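You operate a simulated robot arm through the tools that you are given. There is no shell and no other tool. Be economical: measure what you need, move in short steps, check, and stop when the job is done.

The job below is to be done with a simulated two-armed robot. You get a single attempt, and the scene is never put back.

TASK
Put the drink bottle and its cap in the sink, apart, for washing.
Fine: hold the bottle to pull the cap; push the washer pull-out in after. Set down upright: drink bottle.
Where things are to end (x, y in the base frame): drink bottle within 60 mm of [-1200, 60]; drink bottle cap within 60 mm of [-1200, -140].

The check looks at the end state, three seconds after you hand in, the way a careful person would. Anything else that was tipped, shoved, dropped, spilled or broken makes it a failure. A push-on lid holds only when it is set on centred and level and pressed home; a screw cap is set on level and turned clockwise until tight.

THE ROBOT
Two 7-joint arms with two-finger parallel grippers on one trunk, on a base that drives. Base frame: it is fixed to the floor where the robot stands at the start and does not move with it; the origin is under the middle of the robot, x ahead of it, y to its left, z up. Lengths are in mm, angles in degrees, forces in N, time in s.
The left shoulder is at the start at [70, 163, 1095], the right one opposite. With the tool pointing down near the work surface each hand reaches from about 380 to 880 mm from the robot's upright axis, wherever it stands, measured 20 degrees to its own side. Places, roughly: sink [-1300, 0, 600]; washer pull-out [600, -200, 700]; washer pull-out shelf [600, -200, 700]. Payload 3.43 kg a hand.
The TCP of each hand is the grasp point between the finger pads, 34 mm short of the fingertips. In the tool frame z runs along the fingers and y along their closing line. Largest opening 128 mm; finger width 24, thickness 12; the body of the gripper, 48 by 130 mm, starts 96 mm behind the TCP.
Orientation is told as [roll, pitch, yaw] about the base's x, y, z axes, in that order, counted from this pose: with the fingers straight down and closing along the base's y, the tool's x points along the base's -x, its y along +y and its z along -z.

THE INTERFACE
- The arms move only by the tool send_rows. It takes "left_plan", "right_plan" or both (then of equal length, played together; a hand with none holds still); each is a list of rows, each a list of 3 entries, a list of its own where there are three numbers: the closure, from 0 (fully open) to 1 (shut), then the shift along the base's x, y, z in mm, then the turn, a rotation vector about the base's x, y, z in rad. In form: [[hand, [dx, dy, dz], [ax, ay, az]], ...]. A call has 1 to 10 rows; each row shifts and turns the commanded pose from where the row before left it. Each row takes 0.2 s and may step no farther than 50 mm and 8.6 degrees from the row before; otherwise, or with a gripper value out of range, the whole call is refused. A pose out of reach is approached as far as the arm can. The call stops where the force on the tool passes 70 N (or 10 N more than at its start, if that is more) or the arm is blocked; 0.2 s more then pass. The fingers move at their own pace (about 153 mm/s each) and stop on an object; they squeeze with about 37 N. The grip force told is the motor's: it shows also when the fingers shut on nothing. Time passes only in rows, and 0.2 s behind the last, so rows that do not move let the fingers close. The reply holds the time, the measured pose of the TCP, the force on the tool along the base axes, the opening and the grip force, in the units named above and with some noise, with the torque about the TCP (base axes, N m) and any sound that the robot's microphone picked up.
- Cameras (640 x 400 px; columns grow to the right, rows downward): "scene" is now at [53.7, -64.1, 1285.5]; the picture's right is [-1.00, -0.07, 0.00], its down [-0.06, 0.88, -0.47] and it looks along [0.03, -0.47, -0.88] (base axes); focal length 214 px, centre (320, 200). "left" rides on the left gripper at [76, 11, -160] in its tool frame; the picture's right is [-0.15, 0.99, 0.00], its down [-0.88, -0.13, -0.46] and it looks along [-0.45, -0.07, 0.89] (tool axes); focal length 234 px, centre (320, 200). "right" rides on the right gripper at [76, -11, -160] in its tool frame; the picture's right is [0.15, 0.99, 0.00], its down [-0.88, 0.13, -0.46] and it looks along [-0.45, 0.07, 0.89] (tool axes); focal length 234 px, centre (320, 200). There is no depth. A picture from a camera that has moved, and an enlarged one, comes with that camera's place and axes in the base frame and with its lens.
- get_image(camera): a new picture of that camera. The clock stands still meanwhile.
- raise_lower(by): slides the trunk up (or, below 0, down) by that many mm; the arms and the scene camera ride with it, the base frame stays. It gives what a move gives, with no picture.
- drive_base(legs): drives the robot by 1 to 6 legs, each [ahead, left, turn to the left] in mm, mm and degrees, along the robot's own axes; the way and the turn of a leg run together, so that a leg with both is an arc; at most 1500 mm and 180 degrees a leg. The arms and the cameras ride along, it lands a little off, and it stops where it bumps. It gives what a move gives.
- pan_tilt(pan, tilt): turns the head with the scene camera to pan (to the left, within 86 degrees either way) and tilt (down, from -29 to 69), counted from straight ahead of the robot. It gives what a move gives.
- close_up(camera, box): a new picture of the part [left, top, right, bottom] of that camera's present view, enlarged. The clock stands still meanwhile.
- close_job(): hands the job in; it is judged then, once.

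Work in short steps. Places have to be worked out from the pictures, the camera data and where the tool is seen: move nearer, look again, correct. Check each grasp and each placing, and mend what went wrong. You have 120 turns and 108 pictures in all, those below and enlarged ones among them. Open the grippers and draw the arms clear of the work before you hand the job in, unless the task says otherwise; then end with one line.

The tools are called as a command line: name --argument value ..., lists and objects as JSON in quotes. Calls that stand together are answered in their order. send_rows: Moves the arms, as the interface text tells. Its arguments: {"type":"object","properties":{"left_plan":{"type":"array","items":{"type":"array"}},"right_plan":{"type":"array","items":{"type":"array"}}},"required":[]} The other tools are called the same way: raise_lower (by) slides the trunk up or down; drive_base (legs) drives the base; pan_tilt (pan, tilt) turns the head that bears the scene camera; get_image (camera) takes a picture; close_up (camera, box) takes an enlarged picture of a part of a camera's view; close_job () hands the job in.

At the start:

```text
time_s: 0.0
left_tcp_pos: [563.4, -85.1, 1108.3]
left_orientation: [0.0, 0.0, 0.0]
left_ft_force: [0.1, -0.4, 0.2]
left_wrist_torque: [0.02, 0.0, -0.02]
left_width: 127.8
left_grasp_force: 0.1
right_tcp_pos: [499.4, -521.3, 1156.9]
right_orientation: [-0.1, 0.0, 0.0]
right_ft_force: [0.1, -0.3, -0.1]
right_wrist_torque: [0.03, 0.0, 0.0]
right_width: 128.2
right_grasp_force: 0.1
trunk travel left (down, up): [-575.0, 365.0]
robot x, y, heading: [-0.8, 1.6, 0.2]
head pan, tilt: [-85.9, 62.1]
```

scene: 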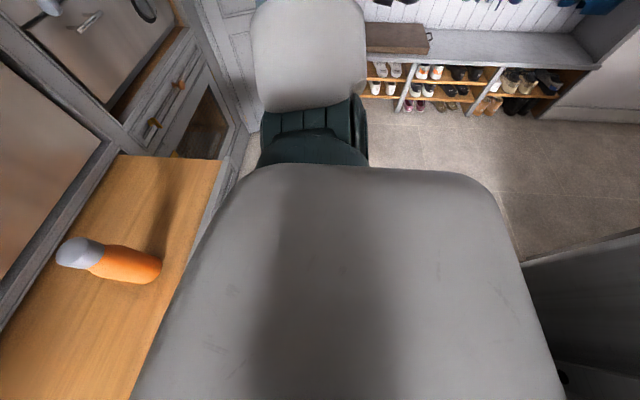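
right: 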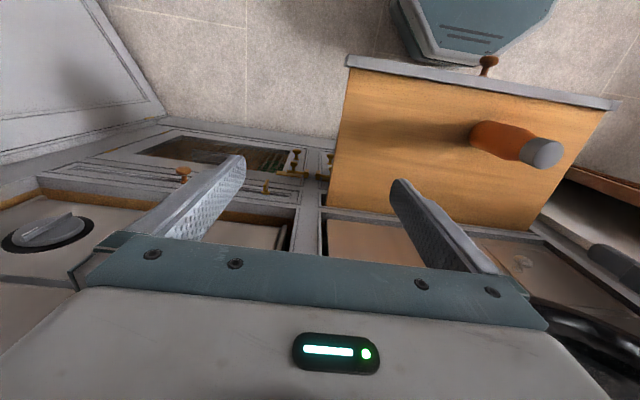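
left: 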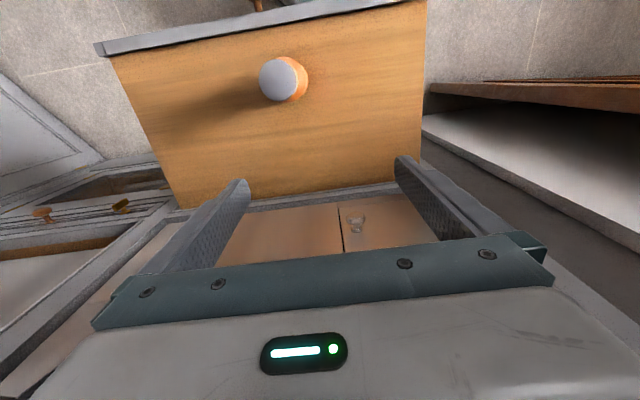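

I look ahead at the pull-out with the head to see bottle and shelf.

pan_tilt --pan -15 --tilt 45

get_image --camera "scene"

get_image --camera "left"

get_image --camera "right"

```text
time_s: 1.4
left_tcp_pos: [563.6, -84.3, 1108.3]
left_orientation: [0.0, -0.1, 0.0]
left_ft_force: [0.4, 1.6, 0.1]
left_wrist_torque: [-0.02, 0.0, 0.0]
left_width: 128.1
left_grasp_force: 0.0
right_tcp_pos: [498.9, -521.7, 1156.0]
right_orientation: [0.0, -0.1, 0.0]
right_ft_force: [0.3, -0.4, 0.3]
right_wrist_torque: [0.02, 0.03, -0.02]
right_width: 128.0
right_grasp_force: 0.1
trunk travel left (down, up): [-575.0, 365.0]
robot x, y, heading: [0.3, -1.2, -0.1]
head pan, tilt: [-15.0, 45.0]
```

```text
104 pictures are left
camera scene: at [127.7, -21.2, 1307.4], right [-0.26, -0.97, 0.0], down [-0.68, 0.18, -0.71], along [0.68, -0.18, -0.71], focal length 214 px, centre (320, 200)
```

scene: 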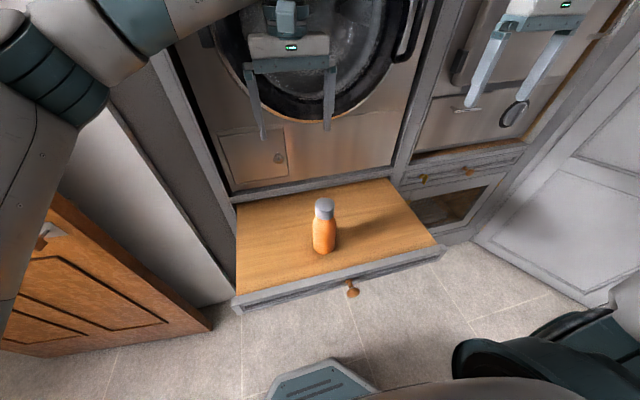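

```text
103 pictures are left
camera left: at [485.5, -73.1, 1268.5], right [0.15, 0.99, 0.0], down [0.88, -0.13, 0.46], along [0.45, -0.07, -0.89], focal length 234 px, centre (320, 200)
```

left: 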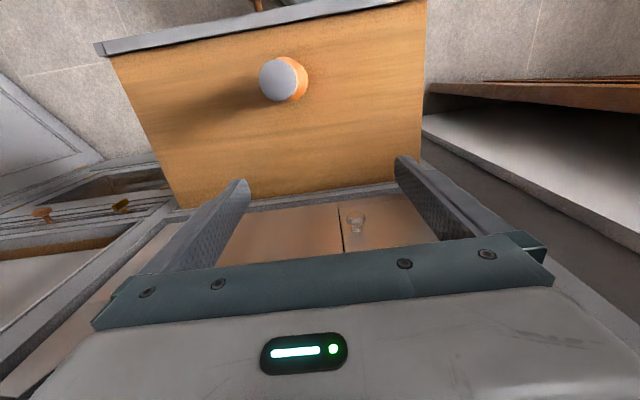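

```text
102 pictures are left
camera right: at [421.3, -531.7, 1316.2], right [-0.15, 0.99, 0.0], down [0.88, 0.13, 0.46], along [0.45, 0.07, -0.89], focal length 234 px, centre (320, 200)
```

right: 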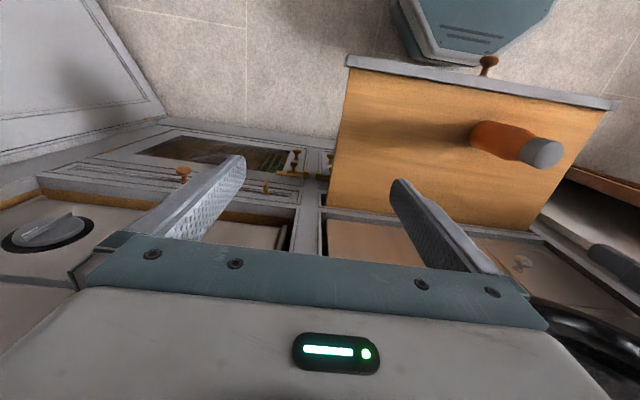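

The bottle stands near [480,-125], shelf about z 700, cap top about z 930. I take a closer look for sizes.

close_up --camera "scene" --box '[270, 180, 390, 270]'

close_up --camera "left" --box '[220, 40, 340, 130]'

pan_tilt --pan 60 --tilt 35

get_image --camera "scene"

```text
4.44 times, centred on (330, 225) of scene
camera zoom: at [127.7, -21.2, 1307.4], right [-0.26, -0.97, 0.0], down [-0.68, 0.18, -0.71], along [0.68, -0.18, -0.71], focal length 953 px, centre (276, 89)
```

zoom: 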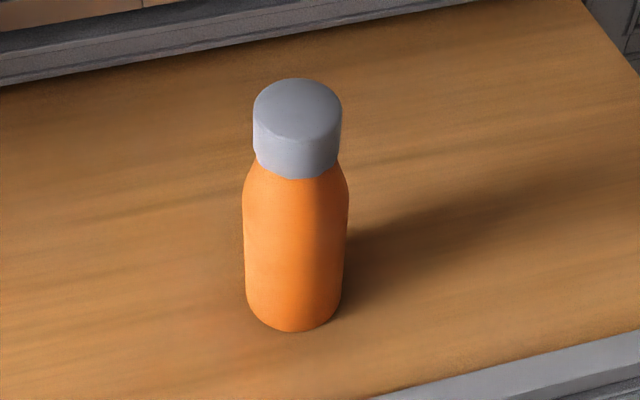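

```text
4.44 times, centred on (280, 85) of left
camera zoom: at [485.5, -73.1, 1268.5], right [0.15, 0.99, 0.0], down [0.88, -0.13, 0.46], along [0.45, -0.07, -0.89], focal length 1041 px, centre (498, 711)
```

zoom: 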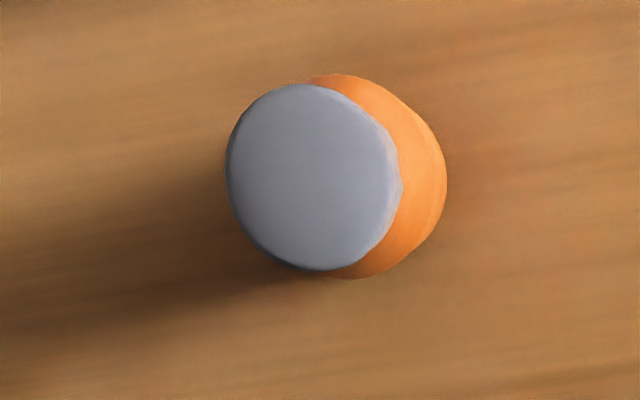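

```text
time_s: 2.9
left_tcp_pos: [562.2, -84.9, 1108.2]
left_orientation: [0.0, 0.0, 0.0]
left_ft_force: [0.0, 0.0, 0.2]
left_wrist_torque: [-0.02, -0.01, -0.02]
left_width: 127.6
left_grasp_force: 0.1
right_tcp_pos: [500.4, -520.9, 1157.4]
right_orientation: [0.0, 0.0, 0.0]
right_ft_force: [-0.5, -0.6, -0.3]
right_wrist_torque: [0.01, -0.04, -0.01]
right_width: 128.1
right_grasp_force: 0.0
trunk travel left (down, up): [-575.0, 365.0]
robot x, y, heading: [-0.3, -2.4, -0.1]
head pan, tilt: [60.0, 35.0]
```

```text
99 pictures are left
camera scene: at [93.3, 76.2, 1322.2], right [0.87, -0.5, 0.0], down [-0.29, -0.5, -0.82], along [0.41, 0.71, -0.57], focal length 214 px, centre (320, 200)
```

scene: 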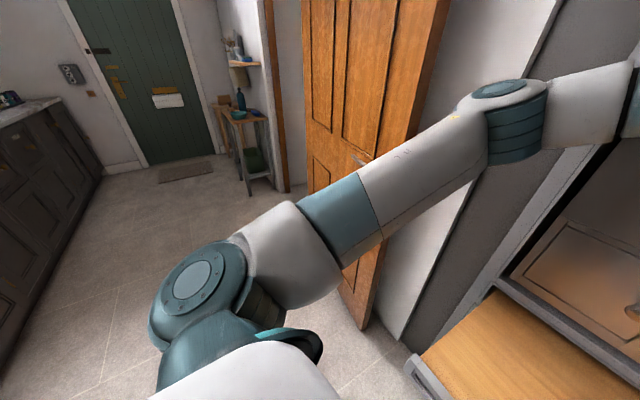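

Cap ≈49 mm across (z≈895–930), body ≈67 mm. I drive back and to the right so that the bottle is straight ahead.

drive_base --legs '[[-120, 0, 0], [0, -125, 0]]'

pan_tilt --pan 0 --tilt 40

get_image --camera "scene"

```text
time_s: 5.0
left_tcp_pos: [444.4, -210.2, 1108.0]
left_orientation: [-0.1, -0.1, -0.1]
left_ft_force: [0.3, 0.1, -0.1]
left_wrist_torque: [0.01, -0.02, 0.01]
left_width: 127.7
left_grasp_force: 0.1
right_tcp_pos: [378.0, -646.9, 1157.3]
right_orientation: [0.1, -0.1, -0.1]
right_ft_force: [-0.3, -0.1, -0.6]
right_wrist_torque: [0.0, 0.01, -0.01]
right_width: 128.1
right_grasp_force: 0.2
trunk travel left (down, up): [-575.0, 365.0]
robot x, y, heading: [-117.5, -125.5, -0.2]
head pan, tilt: [60.0, 35.0]
```

```text
time_s: 6.3
left_tcp_pos: [442.6, -210.2, 1108.4]
left_orientation: [0.0, -0.1, -0.1]
left_ft_force: [0.6, 0.0, 0.0]
left_wrist_torque: [-0.03, 0.0, 0.01]
left_width: 127.8
left_grasp_force: 0.1
right_tcp_pos: [377.4, -646.7, 1156.5]
right_orientation: [0.1, -0.1, -0.1]
right_ft_force: [-0.4, -0.8, 0.2]
right_wrist_torque: [0.0, 0.03, 0.0]
right_width: 128.1
right_grasp_force: 0.0
trunk travel left (down, up): [-575.0, 365.0]
robot x, y, heading: [-120.2, -123.3, 0.1]
head pan, tilt: [0.0, 40.0]
```

```text
98 pictures are left
camera scene: at [14.4, -125.4, 1314.6], right [0.0, -1.0, 0.0], down [-0.64, 0.0, -0.77], along [0.77, 0.0, -0.64], focal length 214 px, centre (320, 200)
```

scene: 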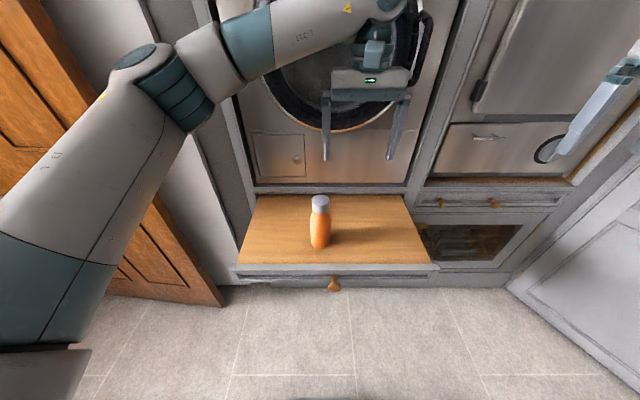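

I tilt the left hand forward (nearly horizontal fingers) while drawing it back and left of the bottle.

send_rows --left_plan '[[0, [-12, 20, -12], [0, -0.145, 0]], [0, [-12, 20, -12], [0, -0.145, 0]], [0, [-12, 20, -12], [0, -0.145, 0]], [0, [-12, 20, -12], [0, -0.145, 0]], [0, [-12, 20, -12], [0, -0.145, 0]], [0, [-12, 20, -12], [0, -0.145, 0]], [0, [-12, 20, -12], [0, -0.145, 0]], [0, [-12, 20, -12], [0, -0.145, 0]], [0, [-12, 20, -12], [0, -0.145, 0]]]'

send_rows --left_plan '[[0, [0, 0, 0], [0, 0, -0.13]], [0, [0, 0, 0], [0, 0, -0.13]], [0, [0, 0, 0], [0, 0, -0.13]], [0, [0, 0, 0], [0, 0, -0.13]]]'

get_image --camera "scene"

```text
time_s: 8.3
left_tcp_pos: [404.6, -100.3, 1010.0]
left_orientation: [0.7, -74.9, -0.5]
left_ft_force: [0.3, 0.1, 0.1]
left_wrist_torque: [-0.02, -0.02, 0.04]
left_width: 127.9
left_grasp_force: 0.0
left hand out of reach, approached as far as the arm can: row 7, 8, 9
right_tcp_pos: [376.7, -648.9, 1156.7]
right_orientation: [0.1, 0.0, -0.1]
right_ft_force: [-0.4, -0.2, 0.3]
right_wrist_torque: [0.01, -0.05, -0.02]
right_width: 128.0
right_grasp_force: 0.0
trunk travel left (down, up): [-575.0, 365.0]
robot x, y, heading: [-120.6, -129.8, -0.1]
head pan, tilt: [0.0, 40.0]
```

```text
time_s: 9.3
left_tcp_pos: [435.3, -117.6, 1004.8]
left_orientation: [0.2, -74.6, -18.7]
left_ft_force: [-0.4, -0.2, -0.9]
left_wrist_torque: [0.01, 0.01, -0.03]
left_width: 128.0
left_grasp_force: 0.1
left hand out of reach, approached as far as the arm can: row 1, 2, 3, 4
right_tcp_pos: [379.1, -646.8, 1156.1]
right_orientation: [-0.1, 0.1, -0.1]
right_ft_force: [0.0, -0.1, 0.6]
right_wrist_torque: [-0.05, 0.05, 0.02]
right_width: 127.9
right_grasp_force: 0.0
trunk travel left (down, up): [-575.0, 365.0]
robot x, y, heading: [-117.9, -122.0, -0.2]
head pan, tilt: [0.0, 40.0]
```

```text
97 pictures are left
camera scene: at [15.8, -123.9, 1314.5], right [0.0, -1.0, 0.0], down [-0.64, 0.0, -0.77], along [0.77, 0.0, -0.64], focal length 214 px, centre (320, 200)
```

scene: 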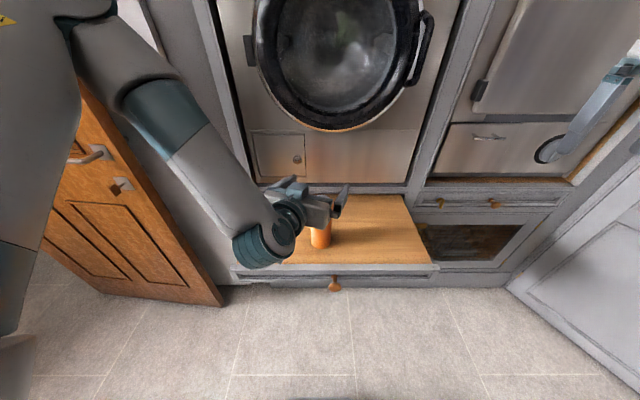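

With fingers level the hand can't come that close to the body, so I back the base up 170 mm for more room.

drive_base --legs '[[-170, 0, 0]]'

send_rows --left_plan '[[0, [10, 5, -20], [0, 0, 0]], [0, [10, 5, -20], [0, 0, 0]]]'

get_image --camera "left"

get_image --camera "scene"

```text
time_s: 10.8
left_tcp_pos: [261.7, -117.3, 1006.3]
left_orientation: [0.5, -74.7, -19.0]
left_ft_force: [-0.8, 0.1, 0.8]
left_wrist_torque: [0.0, 0.01, -0.02]
left_width: 127.9
left_grasp_force: 0.0
right_tcp_pos: [206.9, -647.1, 1157.0]
right_orientation: [0.0, 0.0, 0.0]
right_ft_force: [-0.6, 0.9, 0.4]
right_wrist_torque: [0.01, -0.04, 0.0]
right_width: 128.1
right_grasp_force: 0.0
trunk travel left (down, up): [-575.0, 365.0]
robot x, y, heading: [-291.0, -124.7, -0.1]
head pan, tilt: [0.0, 40.0]
```

```text
time_s: 11.4
left_tcp_pos: [261.2, -117.6, 1006.2]
left_orientation: [0.5, -74.7, -19.0]
left_ft_force: [-0.2, -0.3, 0.5]
left_wrist_torque: [0.05, 0.02, 0.0]
left_width: 128.0
left_grasp_force: 0.1
left hand out of reach, approached as far as the arm can: row 1, 2
right_tcp_pos: [206.1, -647.3, 1157.3]
right_orientation: [0.0, 0.0, -0.1]
right_ft_force: [-0.1, 0.2, -0.1]
right_wrist_torque: [-0.01, -0.01, 0.02]
right_width: 127.8
right_grasp_force: 0.1
trunk travel left (down, up): [-575.0, 365.0]
robot x, y, heading: [-292.1, -126.2, 0.3]
head pan, tilt: [0.0, 40.0]
```

```text
96 pictures are left
camera left: at [98.0, -51.3, 975.5], right [0.35, 0.93, 0.14], down [-0.24, -0.06, 0.97], along [0.91, -0.37, 0.2], focal length 234 px, centre (320, 200)
```

left: 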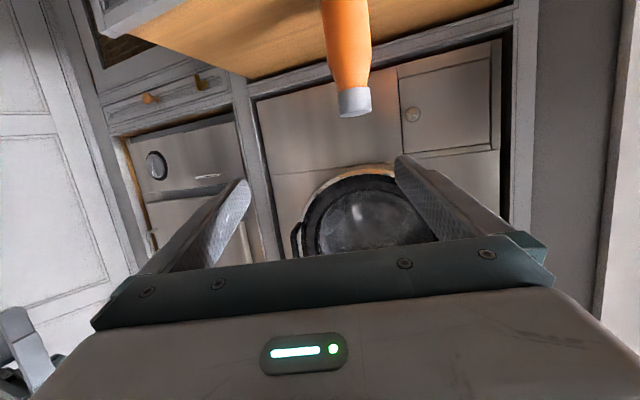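

```text
95 pictures are left
camera scene: at [-158.0, -124.9, 1314.7], right [0.0, -1.0, 0.0], down [-0.64, 0.0, -0.77], along [0.77, 0.0, -0.64], focal length 214 px, centre (320, 200)
```

scene: 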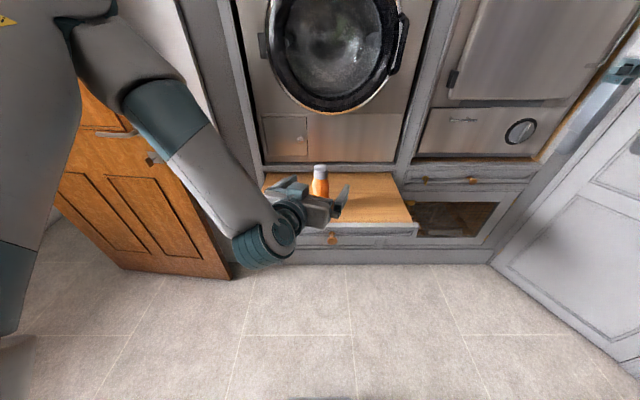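

The command lags behind reach; I move it forward and down to a pre-grasp spot in front of the bottle.

send_rows --left_plan '[[0, [35, -4, 0], [0, 0, 0]], [0, [35, -4, 0], [0, 0, 0]], [0, [35, -4, 0], [0, 0, 0]], [0, [20, -4, -40], [0, 0, 0]], [0, [20, -4, -40], [0, 0, 0]], [0, [10, -4, -40], [0, 0, 0]], [0, [0, 0, -40], [0, 0, 0]]]'

get_image --camera "left"

get_image --camera "scene"

```text
time_s: 13.0
left_tcp_pos: [283.6, -193.7, 876.5]
left_orientation: [1.3, -74.4, -19.4]
left_ft_force: [0.9, 0.6, -0.3]
left_wrist_torque: [-0.01, 0.01, 0.04]
left_width: 128.1
left_grasp_force: 0.0
left hand out of reach, approached as far as the arm can: row 1, 2, 3, 4, 5, 6, 7
right_tcp_pos: [207.6, -649.4, 1154.4]
right_orientation: [0.1, 0.1, 0.0]
right_ft_force: [0.1, -0.4, -0.1]
right_wrist_torque: [0.03, 0.05, 0.0]
right_width: 127.7
right_grasp_force: 0.1
trunk travel left (down, up): [-575.0, 365.0]
robot x, y, heading: [-295.4, -123.3, -0.1]
head pan, tilt: [0.0, 40.0]
```

```text
94 pictures are left
camera left: at [120.7, -128.6, 846.8], right [0.34, 0.93, 0.15], down [-0.23, -0.07, 0.97], along [0.91, -0.37, 0.19], focal length 234 px, centre (320, 200)
```

left: 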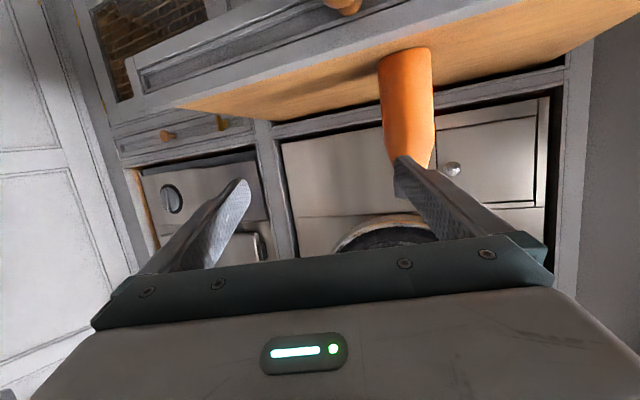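

```text
93 pictures are left
camera scene: at [-156.5, -127.2, 1314.6], right [0.0, -1.0, 0.0], down [-0.64, 0.0, -0.77], along [0.77, 0.0, -0.64], focal length 214 px, centre (320, 200)
```

scene: 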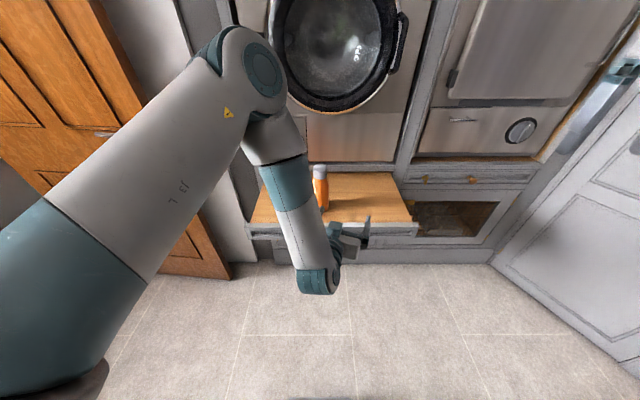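

The wrist limits the level pose. I ease the pitch to about 45° down, keeping clear of the bottle.

send_rows --left_plan '[[0, [0, 0, 10], [0.07, 0.125, 0]], [0, [0, 0, 10], [0.07, 0.125, 0]], [0, [0, 0, 10], [0.07, 0.125, 0]], [0, [0, 0, 10], [0.07, 0.125, 0]]]'

get_image --camera "left"

get_image --camera "scene"

```text
time_s: 14.0
left_tcp_pos: [282.4, -192.2, 916.9]
left_orientation: [8.0, -41.9, -25.6]
left_ft_force: [-0.4, -0.6, 0.0]
left_wrist_torque: [0.01, 0.03, 0.0]
left_width: 127.9
left_grasp_force: 0.0
right_tcp_pos: [205.8, -647.4, 1155.6]
right_orientation: [0.1, 0.0, -0.2]
right_ft_force: [-0.3, -0.3, -0.7]
right_wrist_torque: [0.02, 0.01, -0.02]
right_width: 127.9
right_grasp_force: 0.0
trunk travel left (down, up): [-575.0, 365.0]
robot x, y, heading: [-290.2, -123.2, -0.0]
head pan, tilt: [0.0, 40.0]
```

```text
92 pictures are left
camera left: at [128.8, -130.5, 985.6], right [0.44, 0.88, 0.2], down [0.25, -0.33, 0.91], along [0.86, -0.35, -0.36], focal length 234 px, centre (320, 200)
```

left: 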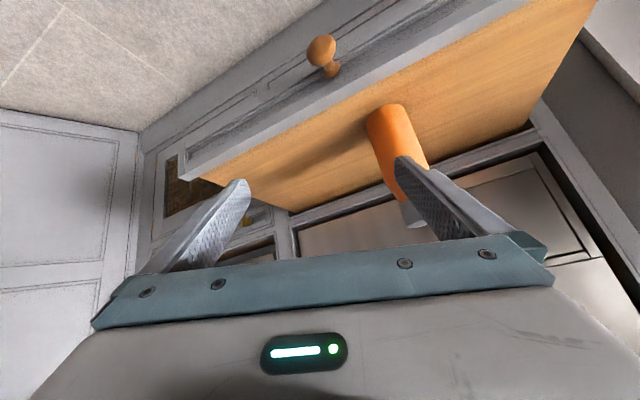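

```text
91 pictures are left
camera scene: at [-157.5, -125.0, 1314.6], right [0.0, -1.0, 0.0], down [-0.64, 0.0, -0.77], along [0.77, 0.0, -0.64], focal length 214 px, centre (320, 200)
```

scene: 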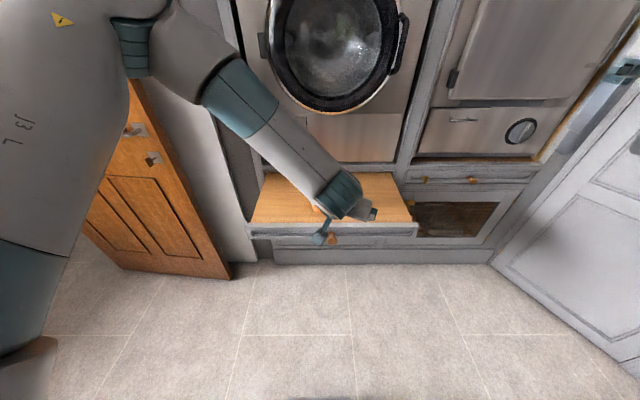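

The command now equals the pose. I level the roll and go to a pre-grasp point 120 mm short of the bottle on the hand's heading.

send_rows --left_plan '[[0, [0, 30, 0], [-0.0935, 0.045, -0.0934]], [0, [10, 40, 0], [0, 0, 0]], [0, [25, 35, -17], [0, 0, 0]], [0, [30, 13, -30], [0, 0, 0]], [0, [22, 0, -30], [0, 0, 0]]]'

get_image --camera "left"

get_image --camera "scene"

```text
time_s: 15.2
left_tcp_pos: [369.8, -74.2, 839.5]
left_orientation: [0.1, -42.0, -25.6]
left_ft_force: [0.0, 0.1, 0.0]
left_wrist_torque: [0.02, 0.01, 0.05]
left_width: 128.2
left_grasp_force: 0.0
right_tcp_pos: [206.8, -647.1, 1155.7]
right_orientation: [0.0, 0.1, -0.1]
right_ft_force: [-0.1, -0.3, 0.1]
right_wrist_torque: [0.0, 0.0, 0.02]
right_width: 128.0
right_grasp_force: 0.0
trunk travel left (down, up): [-575.0, 365.0]
robot x, y, heading: [-291.8, -125.5, -0.0]
head pan, tilt: [0.0, 40.0]
```

```text
90 pictures are left
camera left: at [226.2, 7.2, 907.1], right [0.53, 0.85, 0.1], down [0.26, -0.27, 0.93], along [0.81, -0.46, -0.36], focal length 234 px, centre (320, 200)
```

left: 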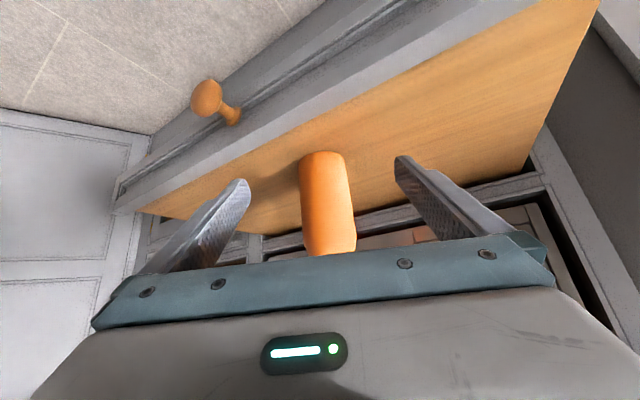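

```text
89 pictures are left
camera scene: at [-156.4, -125.4, 1314.6], right [0.0, -1.0, 0.0], down [-0.64, 0.0, -0.77], along [0.77, 0.0, -0.64], focal length 214 px, centre (320, 200)
```

scene: 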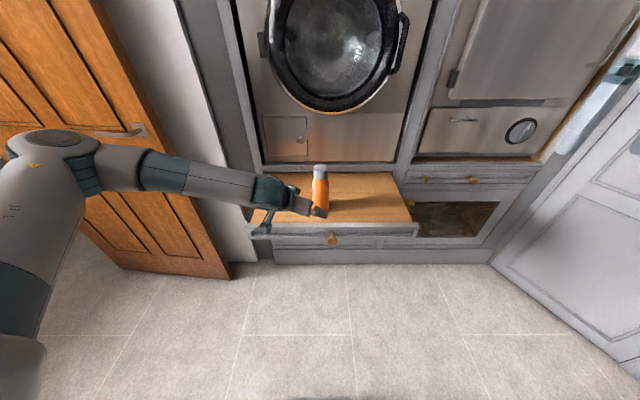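

The bottle lies centred between the fingers; the shelf top works out at about z 743. I advance 118 mm and down 38 mm, then close.

send_rows --left_plan '[[0, [18, -8.5, -19], [0, 0, 0]], [0, [18, -8.5, -19], [0, 0, 0]], [0, [25, -12, 0], [0, 0, 0]], [0, [25, -12, 0], [0, 0, 0]], [0, [21, -10, 0], [0, 0, 0]]]'

get_image --camera "left"

get_image --camera "right"

```text
time_s: 16.4
left_tcp_pos: [475.2, -126.0, 802.6]
left_orientation: [0.0, -42.1, -25.6]
left_ft_force: [0.4, 0.6, 0.5]
left_wrist_torque: [0.02, 0.0, -0.02]
left_width: 127.8
left_grasp_force: 0.0
right_tcp_pos: [206.2, -647.6, 1156.8]
right_orientation: [0.1, 0.1, -0.1]
right_ft_force: [-0.2, -1.1, -0.2]
right_wrist_torque: [0.03, -0.04, 0.0]
right_width: 128.1
right_grasp_force: 0.0
trunk travel left (down, up): [-575.0, 365.0]
robot x, y, heading: [-291.3, -126.0, -0.2]
head pan, tilt: [0.0, 40.0]
```

```text
88 pictures are left
camera left: at [331.6, -45.3, 870.0], right [0.53, 0.84, 0.1], down [0.26, -0.27, 0.93], along [0.81, -0.46, -0.36], focal length 234 px, centre (320, 200)
```

left: 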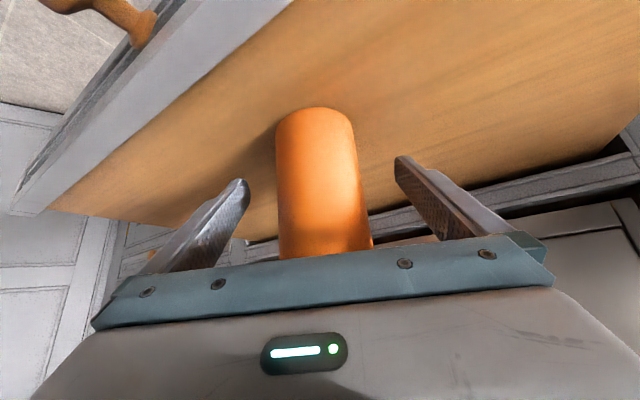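

```text
87 pictures are left
camera right: at [129.3, -657.5, 1315.8], right [-0.14, 0.99, 0.0], down [0.88, 0.13, 0.46], along [0.45, 0.07, -0.89], focal length 234 px, centre (320, 200)
```

right: 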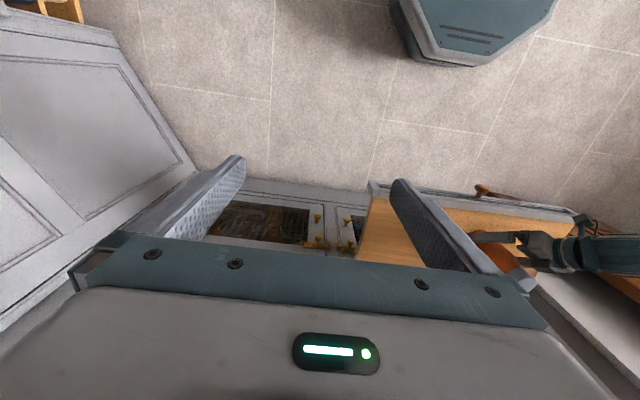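

The bottle is centred at the TCP. I close the left hand on the body.

send_rows --left_plan '[[0.3, [0, 0, 0], [0, 0, 0]], [0.6, [0, 0, 0], [0, 0, 0]], [1, [0, 0, 0], [0, 0, 0]], [1, [0, 0, 0], [0, 0, 0]], [1, [0, 0, 0], [0, 0, 0]]]'

get_image --camera "left"

close_up --camera "scene" --box '[230, 140, 430, 265]'

```text
time_s: 17.6
left_tcp_pos: [475.7, -125.7, 802.5]
left_orientation: [0.0, -41.9, -25.6]
left_ft_force: [0.7, -0.5, 0.5]
left_wrist_torque: [0.02, 0.0, -0.02]
left_width: 65.2
left_grasp_force: 37.1
right_tcp_pos: [205.6, -646.6, 1156.2]
right_orientation: [0.1, 0.0, -0.1]
right_ft_force: [0.4, -0.7, 0.1]
right_wrist_torque: [0.01, 0.01, 0.01]
right_width: 127.8
right_grasp_force: 0.1
trunk travel left (down, up): [-575.0, 365.0]
robot x, y, heading: [-292.7, -123.9, 0.1]
head pan, tilt: [0.0, 40.0]
```

```text
86 pictures are left
camera left: at [331.4, -44.7, 870.2], right [0.53, 0.84, 0.1], down [0.26, -0.27, 0.93], along [0.81, -0.46, -0.36], focal length 234 px, centre (320, 200)
```

left: 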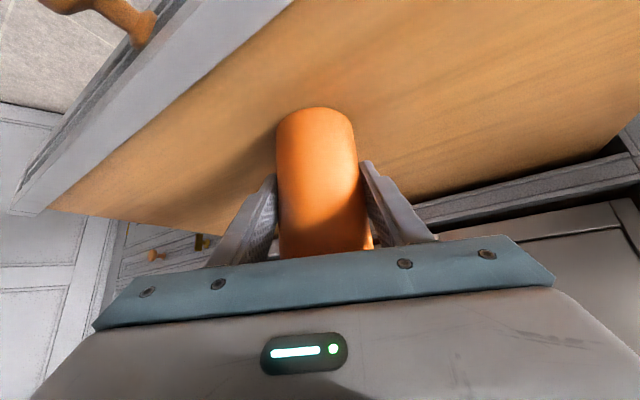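

```text
3.20 times, centred on (330, 202) of scene
camera zoom: at [-157.2, -125.0, 1314.6], right [0.0, -1.0, 0.0], down [-0.64, 0.0, -0.77], along [0.77, 0.0, -0.64], focal length 686 px, centre (288, 192)
```

zoom: 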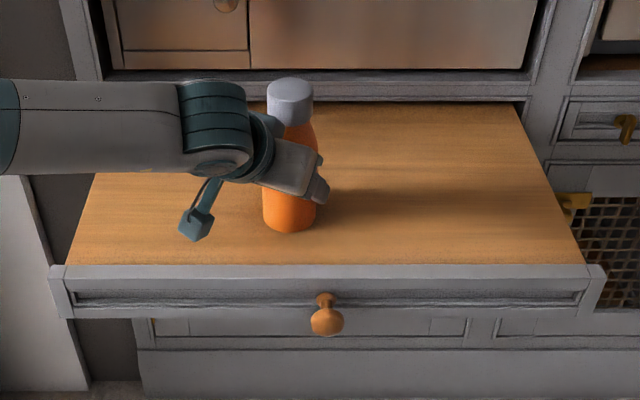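

Firm grip, 65 mm wide. Now I bring the right hand high over towards the cap.

send_rows --right_plan '[[0, [20, 42, 0], [0, 0, 0]], [0, [20, 42, 0], [0, 0, 0]], [0, [20, 42, 0], [0, 0, 0]], [0, [20, 42, 0], [0, 0, 0]], [0, [20, 42, 0], [0, 0, 0]], [0, [20, 42, 0], [0, 0, 0]], [0, [20, 42, 0], [0, 0, 0]], [0, [20, 42, 0], [0, 0, 0]], [0, [20, 42, 0], [0, 0, 0]], [0, [20, 42, 0], [0, 0, 0]]]'

send_rows --right_plan '[[0, [23, 33, 0], [0, 0, 0]], [0, [24, 34, 0], [0, 0, 0]], [0, [24, 33, -20], [0, 0, 0]]]'

get_image --camera "right"

get_image --camera "scene"

```text
time_s: 19.8
left_tcp_pos: [474.1, -124.8, 801.9]
left_orientation: [0.0, -42.0, -25.6]
left_ft_force: [-0.6, 0.3, -0.1]
left_wrist_torque: [-0.01, 0.01, -0.01]
left_width: 65.0
left_grasp_force: 36.9
right_tcp_pos: [343.5, -361.4, 1155.2]
right_orientation: [0.0, 0.1, -0.1]
right_ft_force: [0.1, 0.3, 0.0]
right_wrist_torque: [0.04, -0.02, -0.03]
right_width: 128.1
right_grasp_force: 0.1
right hand out of reach, approached as far as the arm can: row 7, 8, 9, 10
trunk travel left (down, up): [-575.0, 365.0]
robot x, y, heading: [-292.0, -123.7, 0.1]
head pan, tilt: [0.0, 40.0]
```

```text
time_s: 20.6
left_tcp_pos: [477.7, -126.4, 802.8]
left_orientation: [-0.1, -41.9, -25.6]
left_ft_force: [-2.0, 0.6, 4.3]
left_wrist_torque: [-0.07, 0.2, -0.04]
left_width: 65.1
left_grasp_force: 36.9
right_tcp_pos: [359.6, -363.9, 1130.8]
right_orientation: [0.0, 0.1, -0.1]
right_ft_force: [-0.4, -0.3, -0.9]
right_wrist_torque: [0.0, 0.05, -0.02]
right_width: 128.1
right_grasp_force: 0.1
right hand out of reach, approached as far as the arm can: row 1, 2, 3
trunk travel left (down, up): [-575.0, 365.0]
robot x, y, heading: [-291.9, -124.8, -0.2]
head pan, tilt: [0.0, 40.0]
```

```text
84 pictures are left
camera right: at [282.3, -373.4, 1289.9], right [-0.14, 0.99, 0.0], down [0.88, 0.13, 0.45], along [0.45, 0.07, -0.89], focal length 234 px, centre (320, 200)
```

right: 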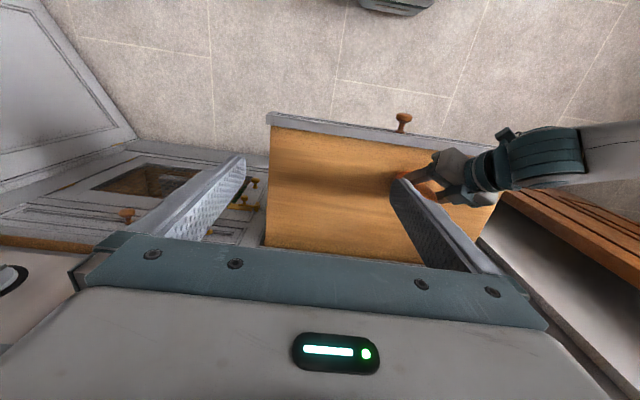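

```text
83 pictures are left
camera scene: at [-155.3, -125.4, 1314.5], right [0.0, -1.0, 0.0], down [-0.64, 0.0, -0.76], along [0.76, 0.0, -0.64], focal length 214 px, centre (320, 200)
```

scene: 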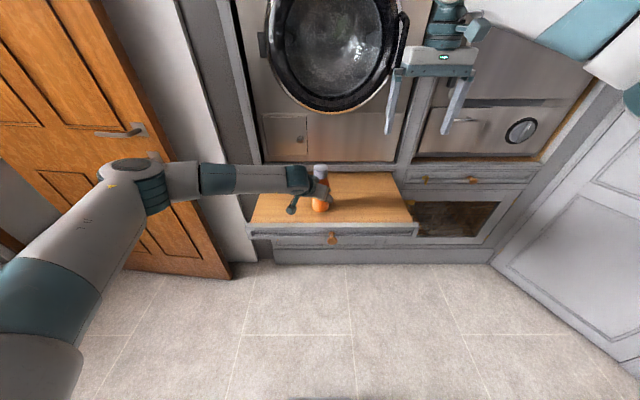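

The right hand's reach is limited by height; I lower it to about z 1010 (tips still well above the cap) before going across.

send_rows --right_plan '[[0, [0, 0, -40], [0, 0, 0]], [0, [0, 0, -40], [0, 0, 0]], [0, [0, 0, -35], [0, 0, 0]], [0, [20, 40, 0], [0, 0, 0]], [0, [20, 40, 0], [0, 0, 0]], [0, [20, 40, 0], [0, 0, 0]], [0, [20, 30, 0], [0, 0, 0]]]'

get_image --camera "right"

get_image --camera "scene"

```text
time_s: 22.2
left_tcp_pos: [475.3, -126.2, 802.8]
left_orientation: [-0.1, -42.0, -25.6]
left_ft_force: [-0.3, -0.5, 0.7]
left_wrist_torque: [-0.09, 0.06, -0.01]
left_width: 64.9
left_grasp_force: 36.9
right_tcp_pos: [351.4, -322.4, 1011.0]
right_orientation: [0.1, 0.0, -0.2]
right_ft_force: [-0.1, -0.5, 0.2]
right_wrist_torque: [-0.03, 0.01, -0.01]
right_width: 128.1
right_grasp_force: 0.1
right hand out of reach, approached as far as the arm can: row 4, 5, 6, 7
trunk travel left (down, up): [-575.0, 365.0]
robot x, y, heading: [-290.6, -122.1, -0.3]
head pan, tilt: [0.0, 40.0]
```

```text
82 pictures are left
camera right: at [273.5, -332.0, 1170.3], right [-0.15, 0.99, 0.0], down [0.88, 0.13, 0.46], along [0.45, 0.07, -0.89], focal length 234 px, centre (320, 200)
```

right: 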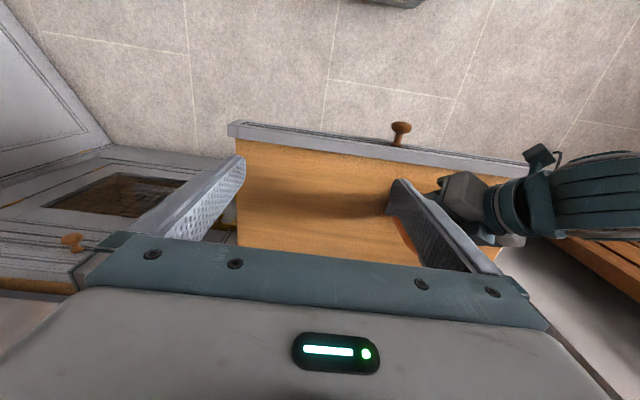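

```text
81 pictures are left
camera scene: at [-157.4, -125.1, 1314.6], right [0.0, -1.0, 0.0], down [-0.64, 0.0, -0.77], along [0.77, 0.0, -0.64], focal length 214 px, centre (320, 200)
```

scene: 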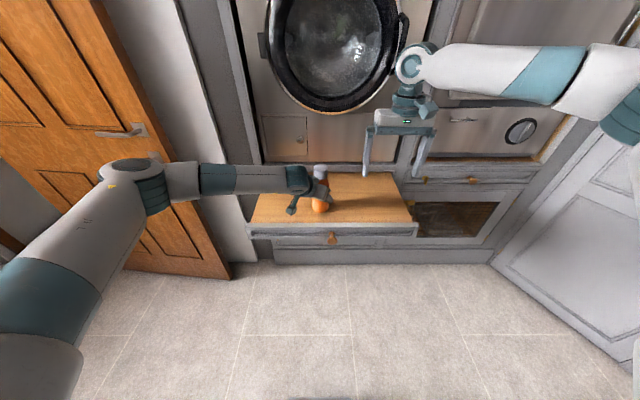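

The right arm seems limited by its posture rather than distance; I test whether yawing the right hand lets it move further in.

send_rows --right_plan '[[0, [0, 10, 0], [0, 0, 0.145]], [0, [0, 20, 0], [0, 0, 0.145]], [0, [0, 30, 0], [0, 0, 0]], [0, [0, 30, 0], [0, 0, 0]]]'

pan_tilt --pan -40 --tilt 30

get_image --camera "scene"

```text
time_s: 23.2
left_tcp_pos: [475.7, -125.0, 802.2]
left_orientation: [0.0, -42.0, -25.6]
left_ft_force: [-0.7, -0.1, -0.8]
left_wrist_torque: [-0.02, 0.08, -0.05]
left_width: 64.7
left_grasp_force: 37.0
right_tcp_pos: [309.4, -289.6, 1009.4]
right_orientation: [0.1, -0.1, 16.5]
right_ft_force: [-0.6, 0.3, 0.1]
right_wrist_torque: [0.01, 0.01, -0.03]
right_width: 128.2
right_grasp_force: 0.1
right hand out of reach, approached as far as the arm can: row 1, 2, 3, 4
trunk travel left (down, up): [-575.0, 365.0]
robot x, y, heading: [-289.4, -121.9, -0.2]
head pan, tilt: [0.0, 40.0]
```

```text
time_s: 24.2
left_tcp_pos: [475.2, -125.4, 802.8]
left_orientation: [-0.1, -42.0, -25.5]
left_ft_force: [-0.8, -0.3, 1.0]
left_wrist_torque: [0.01, 0.02, -0.03]
left_width: 64.6
left_grasp_force: 37.0
right_tcp_pos: [309.9, -289.7, 1009.4]
right_orientation: [0.0, -0.1, 16.5]
right_ft_force: [-1.1, -0.7, 1.0]
right_wrist_torque: [0.0, 0.01, -0.02]
right_width: 128.2
right_grasp_force: 0.1
trunk travel left (down, up): [-575.0, 365.0]
robot x, y, heading: [-291.8, -121.2, 0.1]
head pan, tilt: [-40.0, 30.0]
```

```text
80 pictures are left
camera scene: at [-173.0, -182.9, 1330.0], right [-0.64, -0.77, 0.0], down [-0.38, 0.32, -0.87], along [0.66, -0.56, -0.5], focal length 214 px, centre (320, 200)
```

scene: 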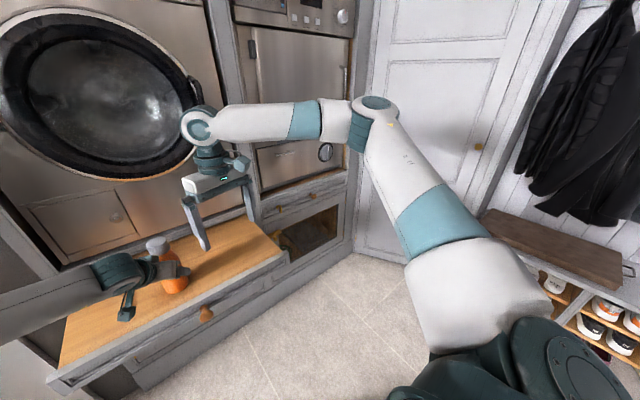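

Positive yaw made it worse; I try negative yaw, which also matches the left hand's heading.

send_rows --right_plan '[[0, [10, 0, 0], [0, 0, -0.145]], [0, [10, 10, 0], [0, 0, -0.145]], [0, [10, 10, 0], [0, 0, -0.145]], [0, [10, 10, 0], [0, 0, -0.145]], [0, [10, 10, 0], [0, 0, -0.145]], [0, [10, 20, 0], [0, 0, -0.145]], [0, [20, 20, 0], [0, 0, 0]], [0, [20, 20, 0], [0, 0, 0]]]'

get_image --camera "scene"

```text
time_s: 26.0
left_tcp_pos: [475.5, -126.3, 801.8]
left_orientation: [0.0, -42.0, -25.6]
left_ft_force: [0.3, -0.4, 0.6]
left_wrist_torque: [-0.05, 0.03, 0.01]
left_width: 65.0
left_grasp_force: 37.3
right_tcp_pos: [327.1, -302.1, 1007.7]
right_orientation: [0.1, -0.1, -33.4]
right_ft_force: [-0.8, -0.3, 0.6]
right_wrist_torque: [0.04, -0.02, 0.02]
right_width: 128.1
right_grasp_force: 0.1
right hand out of reach, approached as far as the arm can: row 1, 2, 3, 4, 5, 6, 7, 8
trunk travel left (down, up): [-575.0, 365.0]
robot x, y, heading: [-293.2, -124.7, 0.1]
head pan, tilt: [-40.0, 30.0]
```

```text
79 pictures are left
camera scene: at [-173.1, -183.0, 1330.0], right [-0.64, -0.77, 0.0], down [-0.38, 0.32, -0.87], along [0.66, -0.56, -0.5], focal length 214 px, centre (320, 200)
```

scene: 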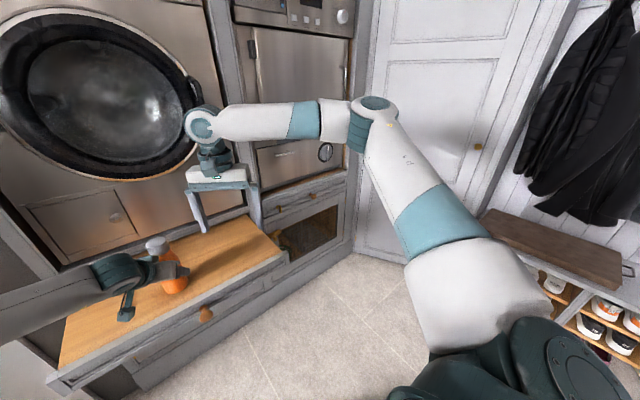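

Yaw isn't the limit; the wrist just can't come further in. So I'll tilt the right hand so its wrist stays out to the right: first draw back and yaw it to about +50°.

send_rows --right_plan '[[0, [-8, -10, 5], [0, 0, 0.145]], [0, [-8, -10, 5], [0, 0, 0.145]], [0, [-8, -10, 5], [0, 0, 0.145]], [0, [-8, -10, 5], [0, 0, 0.145]], [0, [-8, -10, 5], [0, 0, 0.145]], [0, [-8, -10, 5], [0, 0, 0.145]], [0, [-8, -10, 5], [0, 0, 0.145]], [0, [-8, -10, 5], [0, 0, 0.145]], [0, [-8, -10, 5], [0, 0, 0.145]], [0, [-8, -10, 5], [0, 0, 0.145]]]'

send_rows --right_plan '[[0, [0, 0, 0], [0.111, -0.093, 0]], [0, [0, 0, 0], [0.111, -0.093, 0]], [0, [0, 0, 0], [0.111, -0.093, 0]], [0, [0, 0, 0], [0.111, -0.093, 0]], [0, [0, 0, 0], [0.111, -0.093, 0]]]'

get_image --camera "scene"

```text
time_s: 28.2
left_tcp_pos: [475.3, -126.5, 801.7]
left_orientation: [0.1, -41.9, -25.6]
left_ft_force: [-0.4, 0.1, 0.9]
left_wrist_torque: [-0.05, 0.04, -0.03]
left_width: 64.8
left_grasp_force: 36.5
right_tcp_pos: [247.1, -403.1, 1057.1]
right_orientation: [0.0, 0.0, 49.9]
right_ft_force: [0.5, 0.3, 0.0]
right_wrist_torque: [-0.01, 0.02, -0.01]
right_width: 127.9
right_grasp_force: 0.0
trunk travel left (down, up): [-575.0, 365.0]
robot x, y, heading: [-290.6, -123.9, -0.2]
head pan, tilt: [-40.0, 30.0]
```

```text
time_s: 29.4
left_tcp_pos: [474.8, -126.0, 802.0]
left_orientation: [0.1, -41.9, -25.6]
left_ft_force: [0.1, 0.7, -0.8]
left_wrist_torque: [0.0, 0.0, 0.01]
left_width: 64.6
left_grasp_force: 37.0
right_tcp_pos: [246.0, -401.9, 1058.0]
right_orientation: [0.3, -41.6, 49.6]
right_ft_force: [-0.3, 0.0, -0.1]
right_wrist_torque: [0.04, -0.01, 0.0]
right_width: 128.1
right_grasp_force: 0.0
trunk travel left (down, up): [-575.0, 365.0]
robot x, y, heading: [-291.6, -119.6, 0.1]
head pan, tilt: [-40.0, 30.0]
```

```text
78 pictures are left
camera scene: at [-173.4, -184.4, 1330.0], right [-0.64, -0.77, 0.0], down [-0.38, 0.32, -0.87], along [0.66, -0.56, -0.5], focal length 214 px, centre (320, 200)
```

scene: 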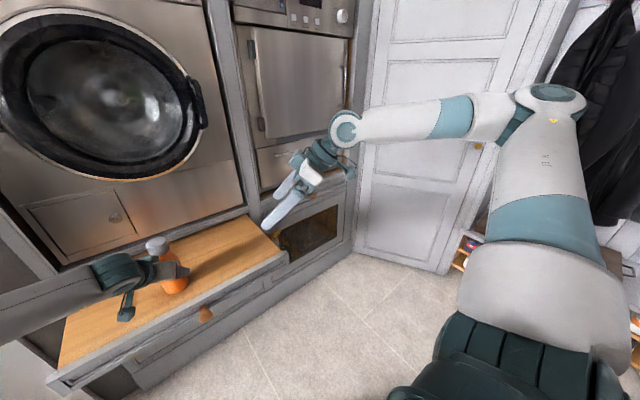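

The tilted right hand has room. I bring it to a point 110 mm back along its axis from the cap.

send_rows --right_plan '[[0, [26, 31, -9], [0, 0, 0]], [0, [26, 31, -9], [0, 0, 0]], [0, [26, 31, -9], [0, 0, 0]], [0, [26, 31, -9], [0, 0, 0]], [0, [26, 31, -9], [0, 0, 0]], [0, [26, 31, -9], [0, 0, 0]], [0, [28, 34, -9], [0, 0, 0]]]'

get_image --camera "right"

get_image --camera "scene"

```text
time_s: 31.0
left_tcp_pos: [476.5, -126.0, 801.9]
left_orientation: [0.0, -42.0, -25.5]
left_ft_force: [1.3, -0.9, 0.6]
left_wrist_torque: [-0.05, -0.03, 0.0]
left_width: 64.9
left_grasp_force: 36.9
right_tcp_pos: [427.3, -188.4, 996.5]
right_orientation: [0.3, -41.6, 49.4]
right_ft_force: [0.8, -0.2, -0.2]
right_wrist_torque: [0.03, -0.02, 0.0]
right_width: 128.2
right_grasp_force: 0.0
right hand out of reach, approached as far as the arm can: row 7
trunk travel left (down, up): [-575.0, 365.0]
robot x, y, heading: [-293.6, -123.7, -0.0]
head pan, tilt: [-40.0, 30.0]
```

```text
77 pictures are left
camera right: at [329.5, -319.3, 1065.1], right [-0.83, 0.56, -0.09], down [0.13, 0.35, 0.93], along [0.55, 0.75, -0.36], focal length 234 px, centre (320, 200)
```

right: 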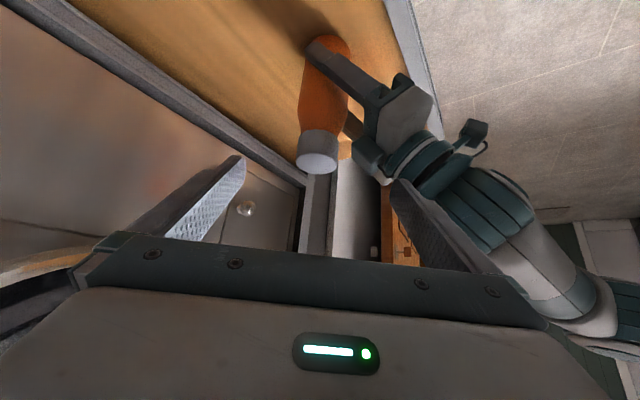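

```text
76 pictures are left
camera scene: at [-172.1, -183.7, 1330.0], right [-0.64, -0.76, 0.0], down [-0.38, 0.32, -0.87], along [0.66, -0.56, -0.5], focal length 214 px, centre (320, 200)
```

scene: 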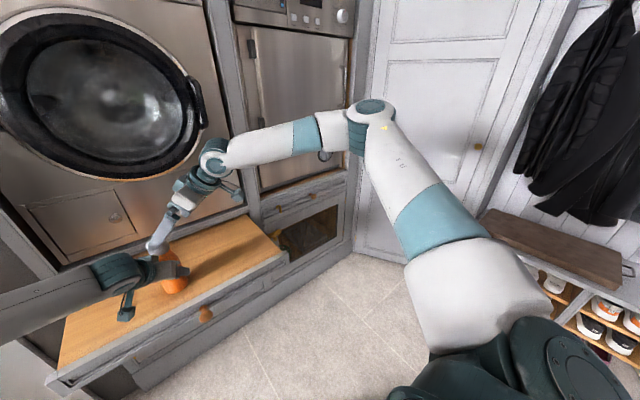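

The right arm is at its limit there, so I'll bring the bottle to it: right backs off along its axis, left lifts the bottle and moves it toward the right hand.

send_rows --right_plan '[[0, [-22, -26, 24], [0, 0, 0]], [0, [-22, -26, 24], [0, 0, 0]], [0, [0, 0, 0], [0, 0, 0]]]'

send_rows --left_plan '[[1, [0, 0, 15], [0, 0, 0]], [1, [0, 0, 20], [0, 0, 0]], [1, [0, 0, 21], [0, 0, 0]], [1, [-15, -20, 0], [0, 0, 0]], [1, [-15, -20, 0], [0, 0, 0]], [1, [-15, -20, 0], [0, 0, 0]], [1, [-16, -19, 0], [0, 0, 0]]]'

get_image --camera "right"

get_image --camera "scene"

```text
time_s: 31.8
left_tcp_pos: [477.6, -124.1, 801.1]
left_orientation: [-0.1, -42.0, -25.7]
left_ft_force: [0.5, -0.8, 0.2]
left_wrist_torque: [-0.06, 0.02, 0.01]
left_width: 64.5
left_grasp_force: 37.0
right_tcp_pos: [381.2, -237.9, 1044.6]
right_orientation: [0.2, -41.4, 49.7]
right_ft_force: [-0.2, -0.1, 0.5]
right_wrist_torque: [0.0, 0.03, 0.0]
right_width: 128.0
right_grasp_force: 0.0
trunk travel left (down, up): [-575.0, 365.0]
robot x, y, heading: [-291.3, -123.8, -0.4]
head pan, tilt: [-40.0, 30.0]
```

```text
time_s: 33.4
left_tcp_pos: [416.5, -204.4, 856.4]
left_orientation: [-0.1, -42.0, -25.7]
left_ft_force: [-0.4, 0.1, -0.9]
left_wrist_torque: [-0.02, -0.01, 0.0]
left_width: 64.7
left_grasp_force: 36.7
right_tcp_pos: [379.5, -238.8, 1043.9]
right_orientation: [0.2, -41.5, 49.6]
right_ft_force: [0.4, -0.1, -0.5]
right_wrist_torque: [0.04, 0.0, 0.04]
right_width: 128.0
right_grasp_force: 0.1
trunk travel left (down, up): [-575.0, 365.0]
robot x, y, heading: [-288.0, -123.7, 0.2]
head pan, tilt: [-40.0, 30.0]
```

```text
75 pictures are left
camera right: at [282.1, -369.6, 1114.0], right [-0.83, 0.55, -0.09], down [0.13, 0.35, 0.93], along [0.55, 0.75, -0.37], focal length 234 px, centre (320, 200)
```

right: 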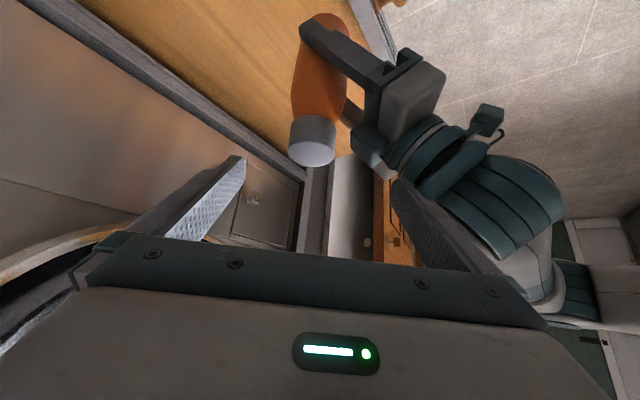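

```text
74 pictures are left
camera scene: at [-173.1, -183.9, 1329.9], right [-0.64, -0.77, 0.0], down [-0.38, 0.32, -0.87], along [0.66, -0.56, -0.5], focal length 214 px, centre (320, 200)
```

scene: 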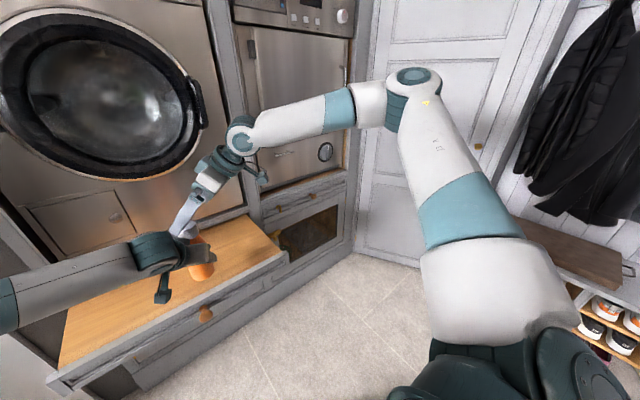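

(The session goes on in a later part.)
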